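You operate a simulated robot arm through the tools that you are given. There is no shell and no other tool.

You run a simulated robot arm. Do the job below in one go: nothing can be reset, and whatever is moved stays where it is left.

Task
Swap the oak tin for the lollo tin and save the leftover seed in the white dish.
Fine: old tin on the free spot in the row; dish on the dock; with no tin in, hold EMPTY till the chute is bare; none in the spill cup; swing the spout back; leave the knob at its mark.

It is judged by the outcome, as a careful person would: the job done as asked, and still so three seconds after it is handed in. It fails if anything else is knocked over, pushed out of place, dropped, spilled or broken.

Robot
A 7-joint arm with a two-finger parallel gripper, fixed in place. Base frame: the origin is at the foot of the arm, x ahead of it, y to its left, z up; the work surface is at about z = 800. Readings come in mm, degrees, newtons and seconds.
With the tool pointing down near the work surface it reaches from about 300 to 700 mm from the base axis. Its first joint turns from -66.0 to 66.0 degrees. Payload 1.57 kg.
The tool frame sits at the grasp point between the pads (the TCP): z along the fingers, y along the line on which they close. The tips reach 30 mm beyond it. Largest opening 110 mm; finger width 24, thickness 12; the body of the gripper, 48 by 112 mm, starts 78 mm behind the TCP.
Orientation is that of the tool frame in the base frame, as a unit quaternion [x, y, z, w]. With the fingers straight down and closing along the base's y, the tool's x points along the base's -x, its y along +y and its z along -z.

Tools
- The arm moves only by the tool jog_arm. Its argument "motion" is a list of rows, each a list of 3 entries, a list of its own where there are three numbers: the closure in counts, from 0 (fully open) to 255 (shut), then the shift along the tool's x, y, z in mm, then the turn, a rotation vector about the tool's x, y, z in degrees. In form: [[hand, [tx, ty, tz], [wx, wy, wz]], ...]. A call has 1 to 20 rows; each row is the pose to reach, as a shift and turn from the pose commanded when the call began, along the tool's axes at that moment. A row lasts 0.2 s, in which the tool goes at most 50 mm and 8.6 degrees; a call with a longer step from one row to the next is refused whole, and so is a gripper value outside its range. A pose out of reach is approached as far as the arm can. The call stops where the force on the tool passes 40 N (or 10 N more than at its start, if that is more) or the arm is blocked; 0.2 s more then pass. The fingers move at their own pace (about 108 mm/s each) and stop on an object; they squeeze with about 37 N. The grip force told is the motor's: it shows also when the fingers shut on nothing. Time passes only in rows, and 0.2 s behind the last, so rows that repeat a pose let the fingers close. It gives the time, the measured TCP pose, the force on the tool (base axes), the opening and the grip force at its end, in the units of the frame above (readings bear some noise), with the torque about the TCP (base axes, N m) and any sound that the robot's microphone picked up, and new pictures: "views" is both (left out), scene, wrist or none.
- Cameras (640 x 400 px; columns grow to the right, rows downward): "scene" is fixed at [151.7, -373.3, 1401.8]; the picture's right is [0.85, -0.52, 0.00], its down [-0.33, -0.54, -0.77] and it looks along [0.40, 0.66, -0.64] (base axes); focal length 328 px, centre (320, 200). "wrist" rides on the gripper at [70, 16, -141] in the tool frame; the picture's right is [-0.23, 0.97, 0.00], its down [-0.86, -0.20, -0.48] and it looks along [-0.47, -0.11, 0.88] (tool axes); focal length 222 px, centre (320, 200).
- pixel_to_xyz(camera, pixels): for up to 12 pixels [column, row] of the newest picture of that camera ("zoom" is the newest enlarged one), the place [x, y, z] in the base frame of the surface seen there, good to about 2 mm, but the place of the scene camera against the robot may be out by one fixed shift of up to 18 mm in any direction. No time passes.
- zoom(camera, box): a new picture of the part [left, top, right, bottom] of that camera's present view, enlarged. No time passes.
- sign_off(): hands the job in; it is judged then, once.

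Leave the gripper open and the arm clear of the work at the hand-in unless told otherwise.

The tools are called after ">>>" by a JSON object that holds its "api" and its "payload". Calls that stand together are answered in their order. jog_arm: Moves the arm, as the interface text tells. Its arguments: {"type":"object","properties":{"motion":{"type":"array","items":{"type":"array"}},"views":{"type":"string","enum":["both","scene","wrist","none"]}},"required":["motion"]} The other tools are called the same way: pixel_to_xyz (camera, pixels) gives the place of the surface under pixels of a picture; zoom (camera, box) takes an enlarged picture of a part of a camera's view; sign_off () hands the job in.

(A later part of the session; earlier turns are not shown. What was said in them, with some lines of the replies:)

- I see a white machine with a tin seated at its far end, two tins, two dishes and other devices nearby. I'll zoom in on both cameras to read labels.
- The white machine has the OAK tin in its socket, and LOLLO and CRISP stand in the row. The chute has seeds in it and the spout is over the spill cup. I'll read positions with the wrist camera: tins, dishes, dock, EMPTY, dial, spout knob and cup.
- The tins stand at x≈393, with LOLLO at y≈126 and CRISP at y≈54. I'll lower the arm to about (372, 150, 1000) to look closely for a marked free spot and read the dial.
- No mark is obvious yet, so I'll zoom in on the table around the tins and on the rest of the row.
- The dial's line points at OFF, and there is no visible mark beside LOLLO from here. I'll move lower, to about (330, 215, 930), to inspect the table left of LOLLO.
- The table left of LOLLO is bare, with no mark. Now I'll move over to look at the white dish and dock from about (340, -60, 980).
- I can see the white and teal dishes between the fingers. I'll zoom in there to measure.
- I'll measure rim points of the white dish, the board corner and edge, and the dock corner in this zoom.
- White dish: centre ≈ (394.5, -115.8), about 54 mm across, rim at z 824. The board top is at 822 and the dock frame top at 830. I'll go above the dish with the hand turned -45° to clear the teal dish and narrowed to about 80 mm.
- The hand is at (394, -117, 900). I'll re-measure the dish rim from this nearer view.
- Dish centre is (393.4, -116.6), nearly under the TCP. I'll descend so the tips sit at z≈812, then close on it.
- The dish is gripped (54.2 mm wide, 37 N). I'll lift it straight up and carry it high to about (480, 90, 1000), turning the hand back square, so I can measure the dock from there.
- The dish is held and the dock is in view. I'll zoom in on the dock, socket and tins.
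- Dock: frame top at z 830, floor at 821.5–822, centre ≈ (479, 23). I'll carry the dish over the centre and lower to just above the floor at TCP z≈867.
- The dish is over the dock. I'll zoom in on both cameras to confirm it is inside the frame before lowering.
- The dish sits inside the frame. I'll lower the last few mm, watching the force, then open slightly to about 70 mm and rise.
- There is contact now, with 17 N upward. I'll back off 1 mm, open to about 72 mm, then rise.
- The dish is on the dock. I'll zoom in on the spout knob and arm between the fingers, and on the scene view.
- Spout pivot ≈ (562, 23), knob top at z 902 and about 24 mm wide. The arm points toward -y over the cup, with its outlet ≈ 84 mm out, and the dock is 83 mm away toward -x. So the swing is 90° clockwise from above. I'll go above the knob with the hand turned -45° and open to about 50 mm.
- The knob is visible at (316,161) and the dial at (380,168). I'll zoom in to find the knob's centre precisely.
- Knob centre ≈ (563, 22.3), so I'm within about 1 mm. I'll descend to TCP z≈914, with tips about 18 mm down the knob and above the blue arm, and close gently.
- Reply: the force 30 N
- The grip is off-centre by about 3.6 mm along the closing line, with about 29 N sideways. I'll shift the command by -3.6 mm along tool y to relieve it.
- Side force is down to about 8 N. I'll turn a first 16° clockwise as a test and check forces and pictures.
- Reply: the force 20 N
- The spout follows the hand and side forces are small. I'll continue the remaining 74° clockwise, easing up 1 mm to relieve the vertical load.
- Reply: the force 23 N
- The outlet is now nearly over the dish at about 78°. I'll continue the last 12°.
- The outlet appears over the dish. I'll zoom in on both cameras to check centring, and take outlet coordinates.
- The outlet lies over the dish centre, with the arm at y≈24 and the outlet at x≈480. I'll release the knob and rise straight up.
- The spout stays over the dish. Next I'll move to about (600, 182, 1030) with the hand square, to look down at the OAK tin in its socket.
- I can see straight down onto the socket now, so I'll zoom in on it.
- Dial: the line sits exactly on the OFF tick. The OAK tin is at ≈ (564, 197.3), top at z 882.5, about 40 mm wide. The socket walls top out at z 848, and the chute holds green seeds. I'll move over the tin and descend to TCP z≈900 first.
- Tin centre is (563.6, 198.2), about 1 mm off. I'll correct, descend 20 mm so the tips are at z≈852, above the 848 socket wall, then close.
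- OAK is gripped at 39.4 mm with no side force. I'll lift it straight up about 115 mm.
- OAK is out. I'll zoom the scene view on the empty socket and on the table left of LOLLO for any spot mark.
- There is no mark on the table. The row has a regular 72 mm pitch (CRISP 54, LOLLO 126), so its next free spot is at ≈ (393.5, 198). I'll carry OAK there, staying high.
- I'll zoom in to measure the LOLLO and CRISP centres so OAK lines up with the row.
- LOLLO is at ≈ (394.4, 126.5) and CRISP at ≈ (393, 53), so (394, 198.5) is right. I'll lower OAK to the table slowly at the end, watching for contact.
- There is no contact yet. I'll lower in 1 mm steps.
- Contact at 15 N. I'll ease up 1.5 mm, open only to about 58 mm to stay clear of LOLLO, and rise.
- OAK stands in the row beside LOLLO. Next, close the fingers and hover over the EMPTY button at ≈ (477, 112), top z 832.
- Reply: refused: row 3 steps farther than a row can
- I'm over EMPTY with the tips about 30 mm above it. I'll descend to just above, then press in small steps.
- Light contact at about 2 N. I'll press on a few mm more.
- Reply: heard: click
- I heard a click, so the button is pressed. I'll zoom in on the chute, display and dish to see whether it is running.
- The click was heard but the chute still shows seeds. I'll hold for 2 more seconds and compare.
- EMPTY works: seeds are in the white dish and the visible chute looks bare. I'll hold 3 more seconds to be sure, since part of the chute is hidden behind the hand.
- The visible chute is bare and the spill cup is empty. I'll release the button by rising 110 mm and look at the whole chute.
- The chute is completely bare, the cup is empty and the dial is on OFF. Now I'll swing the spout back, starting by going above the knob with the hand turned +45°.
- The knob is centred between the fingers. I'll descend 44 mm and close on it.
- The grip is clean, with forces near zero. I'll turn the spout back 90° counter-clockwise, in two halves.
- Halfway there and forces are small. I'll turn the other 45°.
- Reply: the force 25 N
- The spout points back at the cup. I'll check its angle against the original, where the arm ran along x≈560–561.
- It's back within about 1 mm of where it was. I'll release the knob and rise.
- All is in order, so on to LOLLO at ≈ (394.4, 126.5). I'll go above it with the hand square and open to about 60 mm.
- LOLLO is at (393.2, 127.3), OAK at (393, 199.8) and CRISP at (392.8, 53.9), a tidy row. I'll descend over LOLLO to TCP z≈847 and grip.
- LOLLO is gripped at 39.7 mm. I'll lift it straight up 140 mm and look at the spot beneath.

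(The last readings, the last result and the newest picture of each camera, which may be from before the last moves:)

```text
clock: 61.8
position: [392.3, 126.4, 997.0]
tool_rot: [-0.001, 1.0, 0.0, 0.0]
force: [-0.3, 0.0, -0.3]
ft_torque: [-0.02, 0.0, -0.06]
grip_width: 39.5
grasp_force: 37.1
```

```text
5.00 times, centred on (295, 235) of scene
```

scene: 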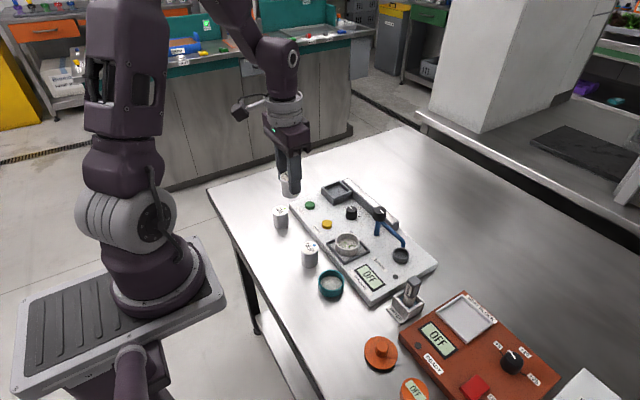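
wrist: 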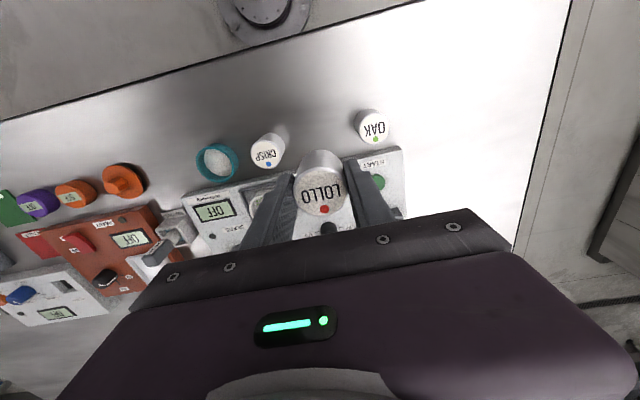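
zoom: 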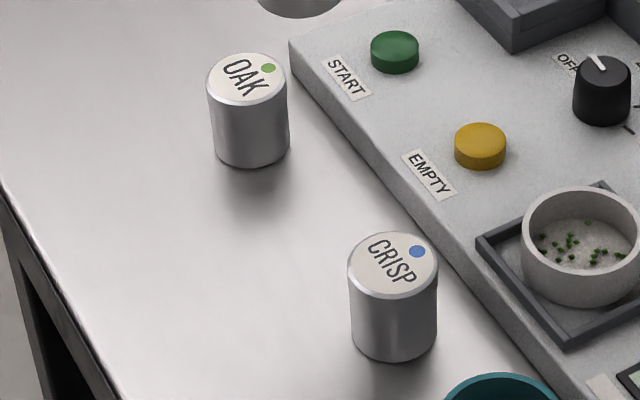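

There's no mark under LOLLO either. I'll carry LOLLO to above the socket at (564, 196), staying high.

>>> {"api": "jog_arm", "payload": {"motion": [[255, [-20, 8, 0], [0, 0, 0]], [255, [-55, 22, 0], [0, 0, 0]], [255, [-95, 38, 0], [0, 0, 0]], [255, [-135, 54, 0], [0, 0, 0]], [255, [-162, 66, 0], [0, 0, 0]], [255, [-170.9, 69, 0], [0, 0, 0]], [255, [-170.9, 69, 30], [0, 0, 0]], [255, [-170.9, 69, 60], [0, 0, 0]], [255, [-170.9, 69, 60], [0, 0, 0]]], "views": "both"}}

>>> {"api": "zoom", "payload": {"camera": "wrist", "box": [240, 100, 400, 220]}}

>>> {"api": "zoom", "payload": {"camera": "scene", "box": [300, 130, 400, 220]}}

```text
clock: 63.8
position: [564.2, 197.3, 938.0]
tool_rot: [0.0, 1.0, 0.0, 0.0]
force: [-0.7, 0.7, -0.2]
ft_torque: [-0.02, 0.02, -0.01]
grip_width: 39.7
grasp_force: 36.7
```

scene: 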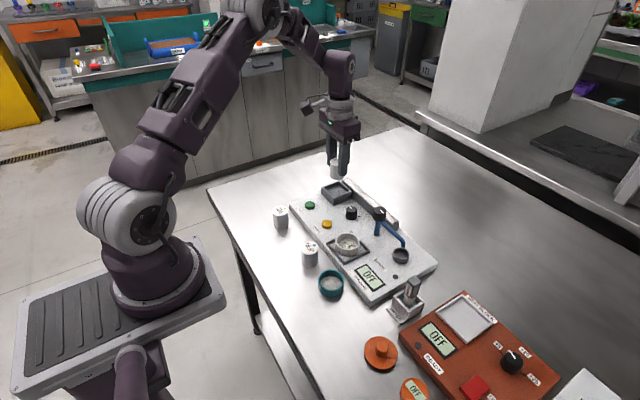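
wrist: 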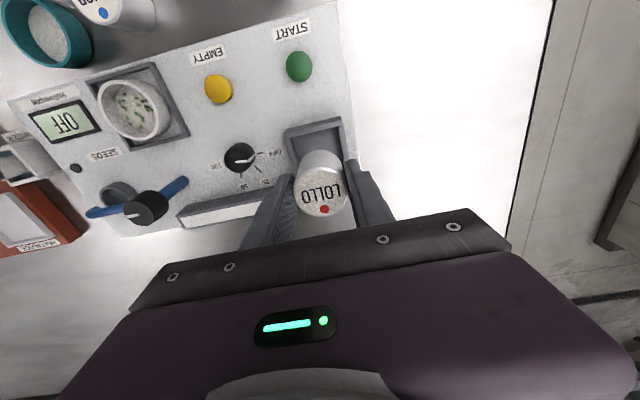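

```text
3.33 times, centred on (320, 160) of wrist
```

zoom: 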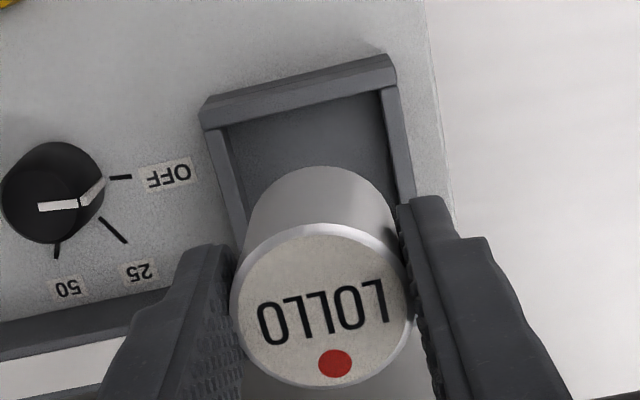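

```text
4.44 times, centred on (350, 175) of scene
```

zoom: 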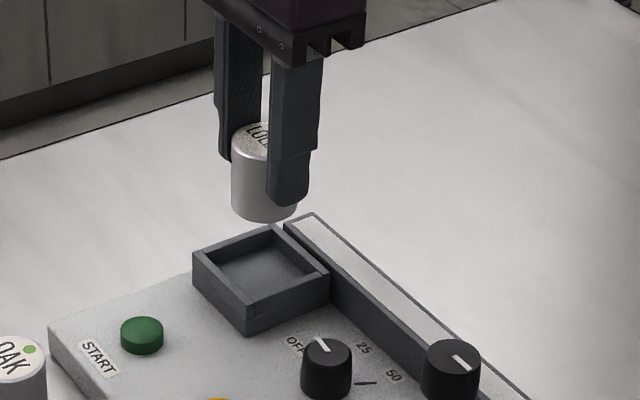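

>>> {"api": "pixel_to_xyz", "payload": {"camera": "wrist", "pixels": [[320.6, 191.5], [295, 190], [346, 187.5], [319, 169.5], [323, 214], [282.5, 133.5], [337.5, 119], [341, 150], [291, 150]]}}

```text
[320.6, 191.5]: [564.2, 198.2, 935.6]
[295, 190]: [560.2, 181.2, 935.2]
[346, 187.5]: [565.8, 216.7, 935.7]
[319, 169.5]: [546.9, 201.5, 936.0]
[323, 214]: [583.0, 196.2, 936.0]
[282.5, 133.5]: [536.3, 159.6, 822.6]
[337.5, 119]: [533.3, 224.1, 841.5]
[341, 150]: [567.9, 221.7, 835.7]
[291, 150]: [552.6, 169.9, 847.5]
```

The tin's centre is at (564, 198.7) and the socket's at (563.8, 197.2), so I'll shift 1.5 mm in y and lower it into the socket, slowly at the end.

>>> {"api": "jog_arm", "payload": {"motion": [[255, [0, -1.5, 15], [0, 0, 0]], [255, [0, -1.5, 30], [0, 0, 0]], [255, [0, -1.5, 40], [0, 0, 0]], [255, [0, -1.5, 47], [0, 0, 0]], [255, [0, -1.5, 50], [0, 0, 0]], [255, [0, -1.5, 50], [0, 0, 0]]], "views": "both"}}

>>> {"api": "zoom", "payload": {"camera": "scene", "box": [300, 150, 400, 230]}}

```text
clock: 65.2
position: [564.6, 194.3, 887.5]
tool_rot: [0.0, 1.0, 0.0, 0.001]
force: [0.7, -0.5, -0.5]
ft_torque: [0.0, -0.02, -0.01]
grip_width: 39.4
grasp_force: 36.6
```

scene: 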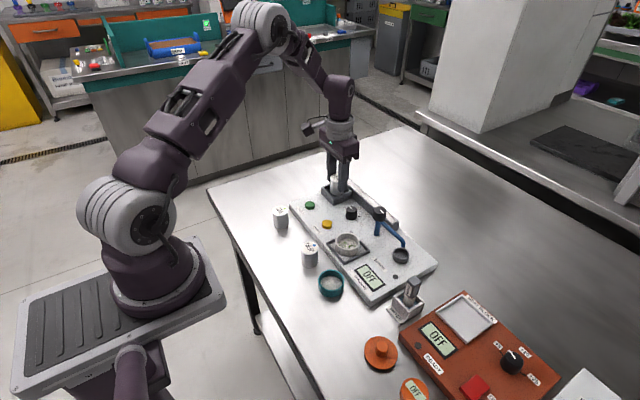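
wrist: 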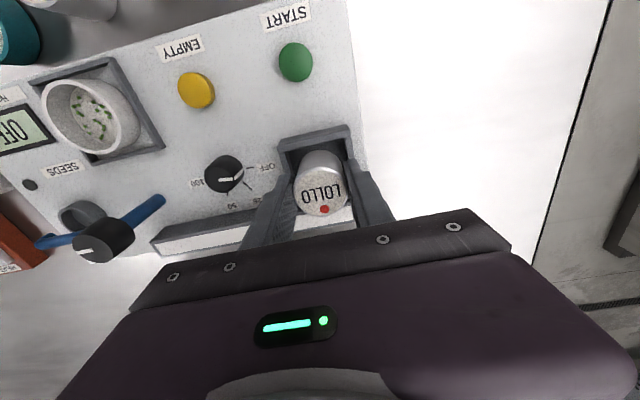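

```text
5.00 times, centred on (350, 190) of scene
```

zoom: 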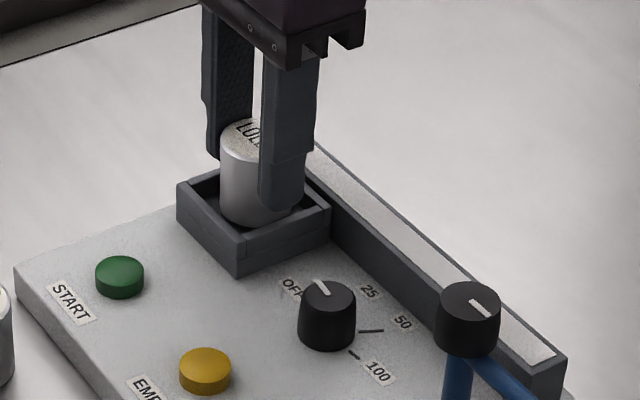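

LOLLO is inside the socket walls and nearly down. I'll lower in 1 mm steps until contact.

>>> {"api": "jog_arm", "payload": {"motion": [[255, [0, 0, 1], [0, 0, 0]], [255, [0, 0, 2], [0, 0, 0]], [255, [0, 0, 3], [0, 0, 0]], [255, [0, 0, 3], [0, 0, 0]]], "views": "none"}}

```text
clock: 66.2
position: [563.9, 194.2, 884.8]
tool_rot: [0.0, 1.0, 0.0, 0.0]
force: [-1.0, -0.6, -0.3]
ft_torque: [0.01, 0.0, 0.02]
grip_width: 39.6
grasp_force: 37.4
```

>>> {"api": "jog_arm", "payload": {"motion": [[255, [0, 0, 1], [0, 0, 0]], [255, [0, 0, 2], [0, 0, 0]], [255, [0, 0, 2], [0, 0, 0]]], "views": "none"}}

```text
clock: 67.0
position: [564.4, 193.8, 885.0]
tool_rot: [0.0, 1.0, 0.0, 0.001]
force: [-2.6, -1.5, 15.1]
ft_torque: [-0.08, 0.15, -0.04]
grip_width: 39.5
grasp_force: 37.4
```

Contact on the socket floor at 15 N. I'll ease 1 mm, open to about 60 mm and rise.

>>> {"api": "jog_arm", "payload": {"motion": [[255, [0, 0, -1.2], [0, 0, 0]], [115, [0, 0, -1.2], [0, 0, 0]], [115, [0, 0, -1.2], [0, 0, 0]], [115, [0, 0, -15], [0, 0, 0]], [115, [0, 0, -50], [0, 0, 0]], [115, [0, 0, -90], [0, 0, 0]], [115, [0, 0, -130], [0, 0, 0]], [115, [-40, -10, -150], [0, 0, 0]], [115, [-40, -10, -150], [0, 0, 0]]], "views": "both"}}

>>> {"api": "zoom", "payload": {"camera": "scene", "box": [250, 165, 430, 300]}}

>>> {"api": "zoom", "payload": {"camera": "wrist", "box": [240, 70, 400, 190]}}

```text
clock: 69.0
position: [604.6, 184.7, 1033.9]
tool_rot: [0.0, 1.0, 0.0, 0.0]
force: [-0.4, -0.2, -0.8]
ft_torque: [0.01, -0.02, -0.02]
grip_width: 60.6
grasp_force: 0.0
```

scene: 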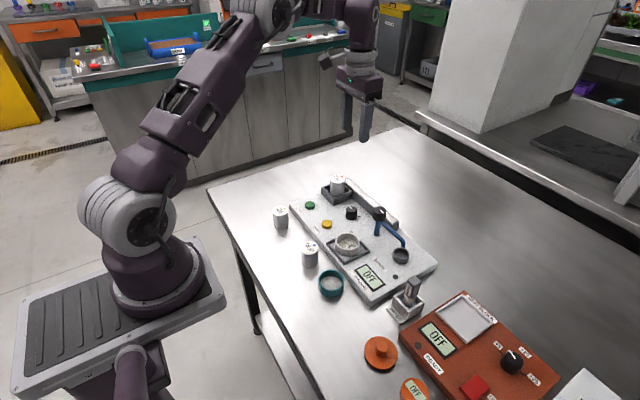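
wrist: 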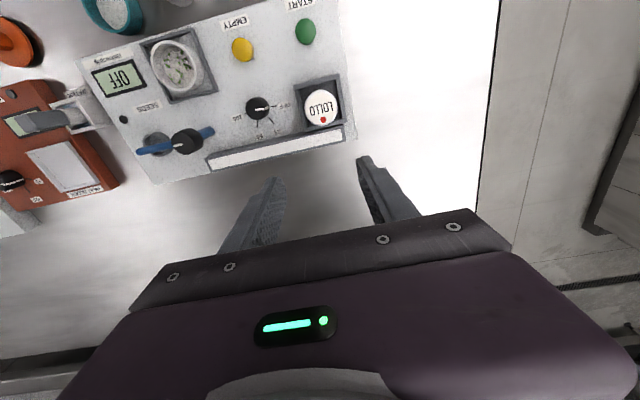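

```text
2.96 times, centred on (340, 232) of scene
```

zoom: 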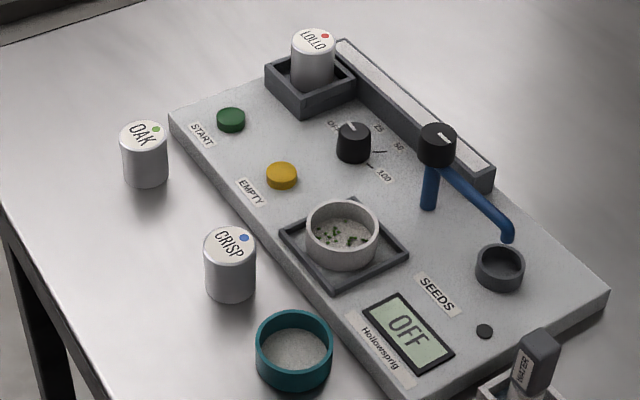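

```text
3.33 times, centred on (320, 130) of wrist
```

zoom: 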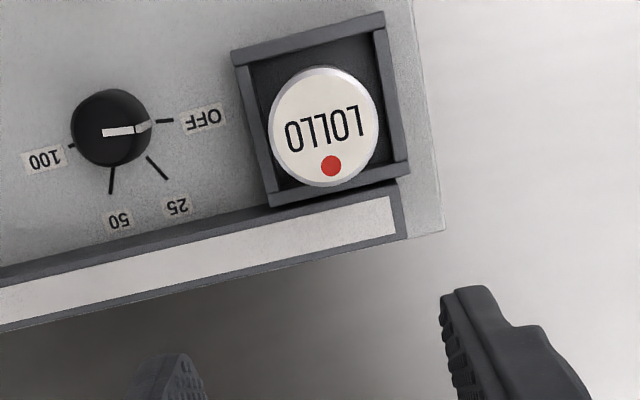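

LOLLO is seated, the dial is on OFF, the chute is bare and the spout is back. I'll verify LOLLO's seating height and look closely at the cup, dish and board for stray seeds.

>>> {"api": "pixel_to_xyz", "payload": {"camera": "zoom", "pixels": [[325, 125], [276, 130], [374, 122], [320, 70], [330, 182], [237, 55], [380, 18], [405, 168], [272, 200]]}}

>>> {"api": "zoom", "payload": {"camera": "scene", "box": [325, 210, 425, 280]}}

>>> {"api": "zoom", "payload": {"camera": "wrist", "box": [80, 20, 260, 180]}}

```text
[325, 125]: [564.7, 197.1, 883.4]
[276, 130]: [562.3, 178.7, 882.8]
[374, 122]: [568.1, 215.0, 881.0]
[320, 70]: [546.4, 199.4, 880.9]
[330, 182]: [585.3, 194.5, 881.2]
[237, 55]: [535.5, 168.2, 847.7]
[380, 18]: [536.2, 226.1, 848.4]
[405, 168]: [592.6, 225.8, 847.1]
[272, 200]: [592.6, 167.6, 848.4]
```

```text
5.71 times, centred on (375, 245) of scene
```

zoom: 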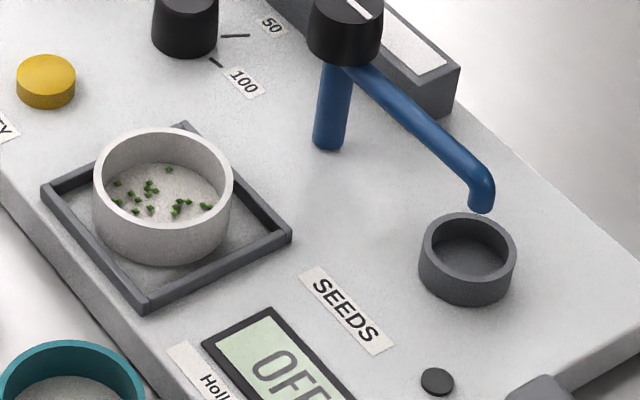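

```text
2.50 times, centred on (170, 100) of wrist
```

zoom: 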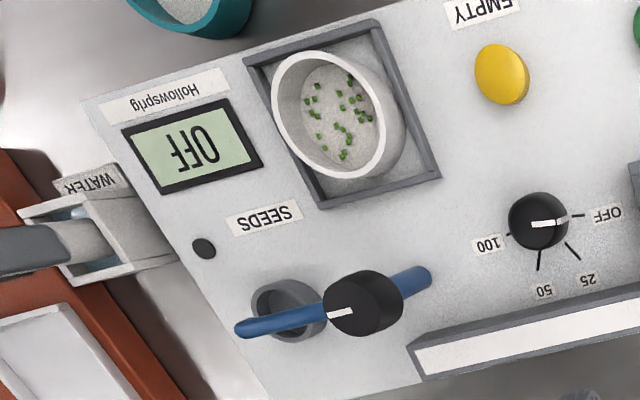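

LOLLO is centred at (565, 197) with its top at 882, so it's fully seated. The seeds are all in the dish, the cup is empty, the spout is at its original pixel, and OAK stands in the row. I'll raise the arm, open the hand fully, and return to the start pose.

>>> {"api": "jog_arm", "payload": {"motion": [[115, [0, 0, -40], [0, 0, 0]], [115, [0, 0, -85], [0, 0, 0]], [60, [0, 0, -130], [0, 0, 0]], [0, [35, -20, -130], [0, 0, 0]], [0, [75, -45, -130], [0, 0, 0]], [0, [115, -70, -130], [0, 0, 0]], [0, [155, -95, -130], [0, 0, 0]], [0, [195, -118, -130], [0, 0, 0]], [0, [233, -140, -130], [0, 0, 0]], [0, [233, -140, -130], [0, 0, 0]], [0, [233, -140, -130], [0, 0, 0]]], "views": "both"}}

>>> {"api": "zoom", "payload": {"camera": "scene", "box": [250, 165, 430, 300]}}

>>> {"api": "zoom", "payload": {"camera": "wrist", "box": [230, 90, 430, 230]}}

```text
clock: 71.4
position: [372.7, 44.8, 1163.0]
tool_rot: [0.0, 1.0, 0.0, 0.0]
force: [-1.1, 0.2, 0.0]
ft_torque: [0.0, 0.03, 0.02]
grip_width: 109.9
grasp_force: 0.0
out of reach, approached as far as the arm can: row 3
```

scene: 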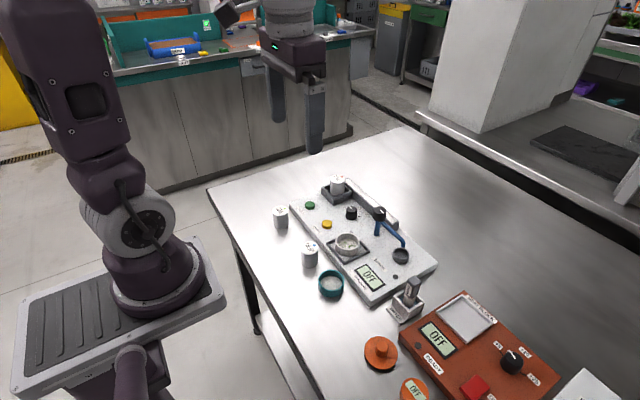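
wrist: 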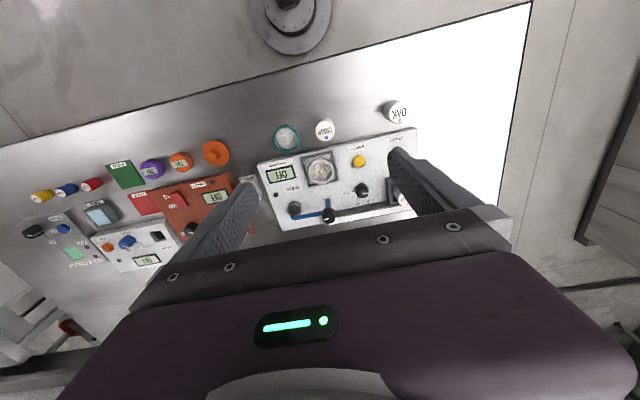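

```text
2.96 times, centred on (340, 232) of scene
```

zoom: 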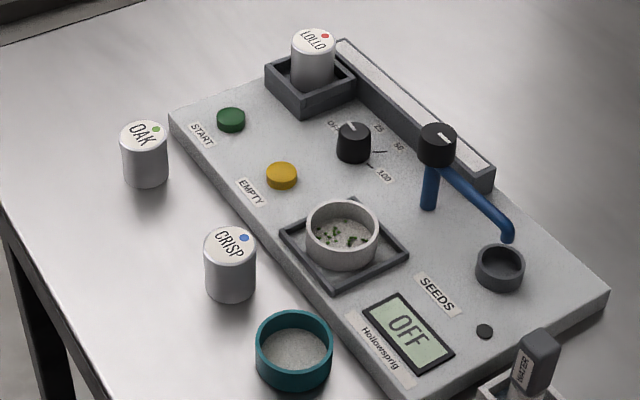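

```text
2.86 times, centred on (330, 160) of wrist
```

zoom: 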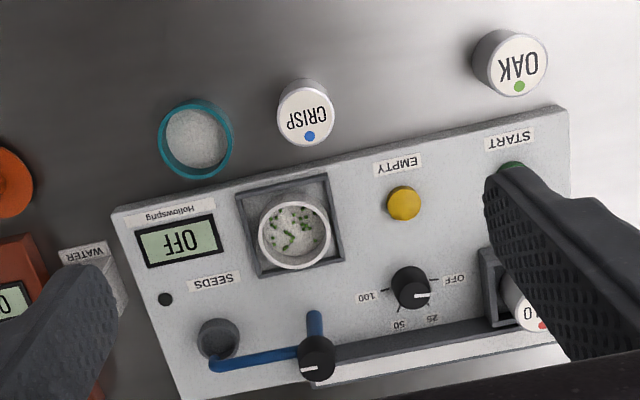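

Final check: OAK is upright in the row, LOLLO is in the socket, and the white dish with the saved seed is on the dock. The chute and spill cup are bare, the spout is back over the cup, and the dial is on OFF. The arm is clear with the hand open, so I'm handing in.

>>> {"api": "sign_off", "payload": {}}

```text
The job is handed in.
```

I swapped the tins and saved the leftover seed in the white dish. The one thing I had to guess was where the "free spot" in the row is.

- **Tins:** LOLLO is fully seated in the socket. OAK stands upright in the row, on the side of LOLLO's old spot away from CRISP.
- **Seed:** I took OAK out before pressing EMPTY and held the button for about 5 seconds, until the chute was bare. The cameras show seed only in the white dish, which is on the dock, and the spill cup is empty.
- **Spout and knob:** The spout is back over the cup, within about 1 mm of where it started. I never touched the dial, and it still points at OFF.
- **Arm:** It is back at its start pose, clear of the work, with the gripper open.

**Free spot:** No spots are marked on the table. I put OAK one 73 mm step past LOLLO, matching the spacing between LOLLO and CRISP. I ruled out LOLLO's own place because LOLLO was still standing there when OAK had to come out. If you meant the place LOLLO left, OAK is one step off.
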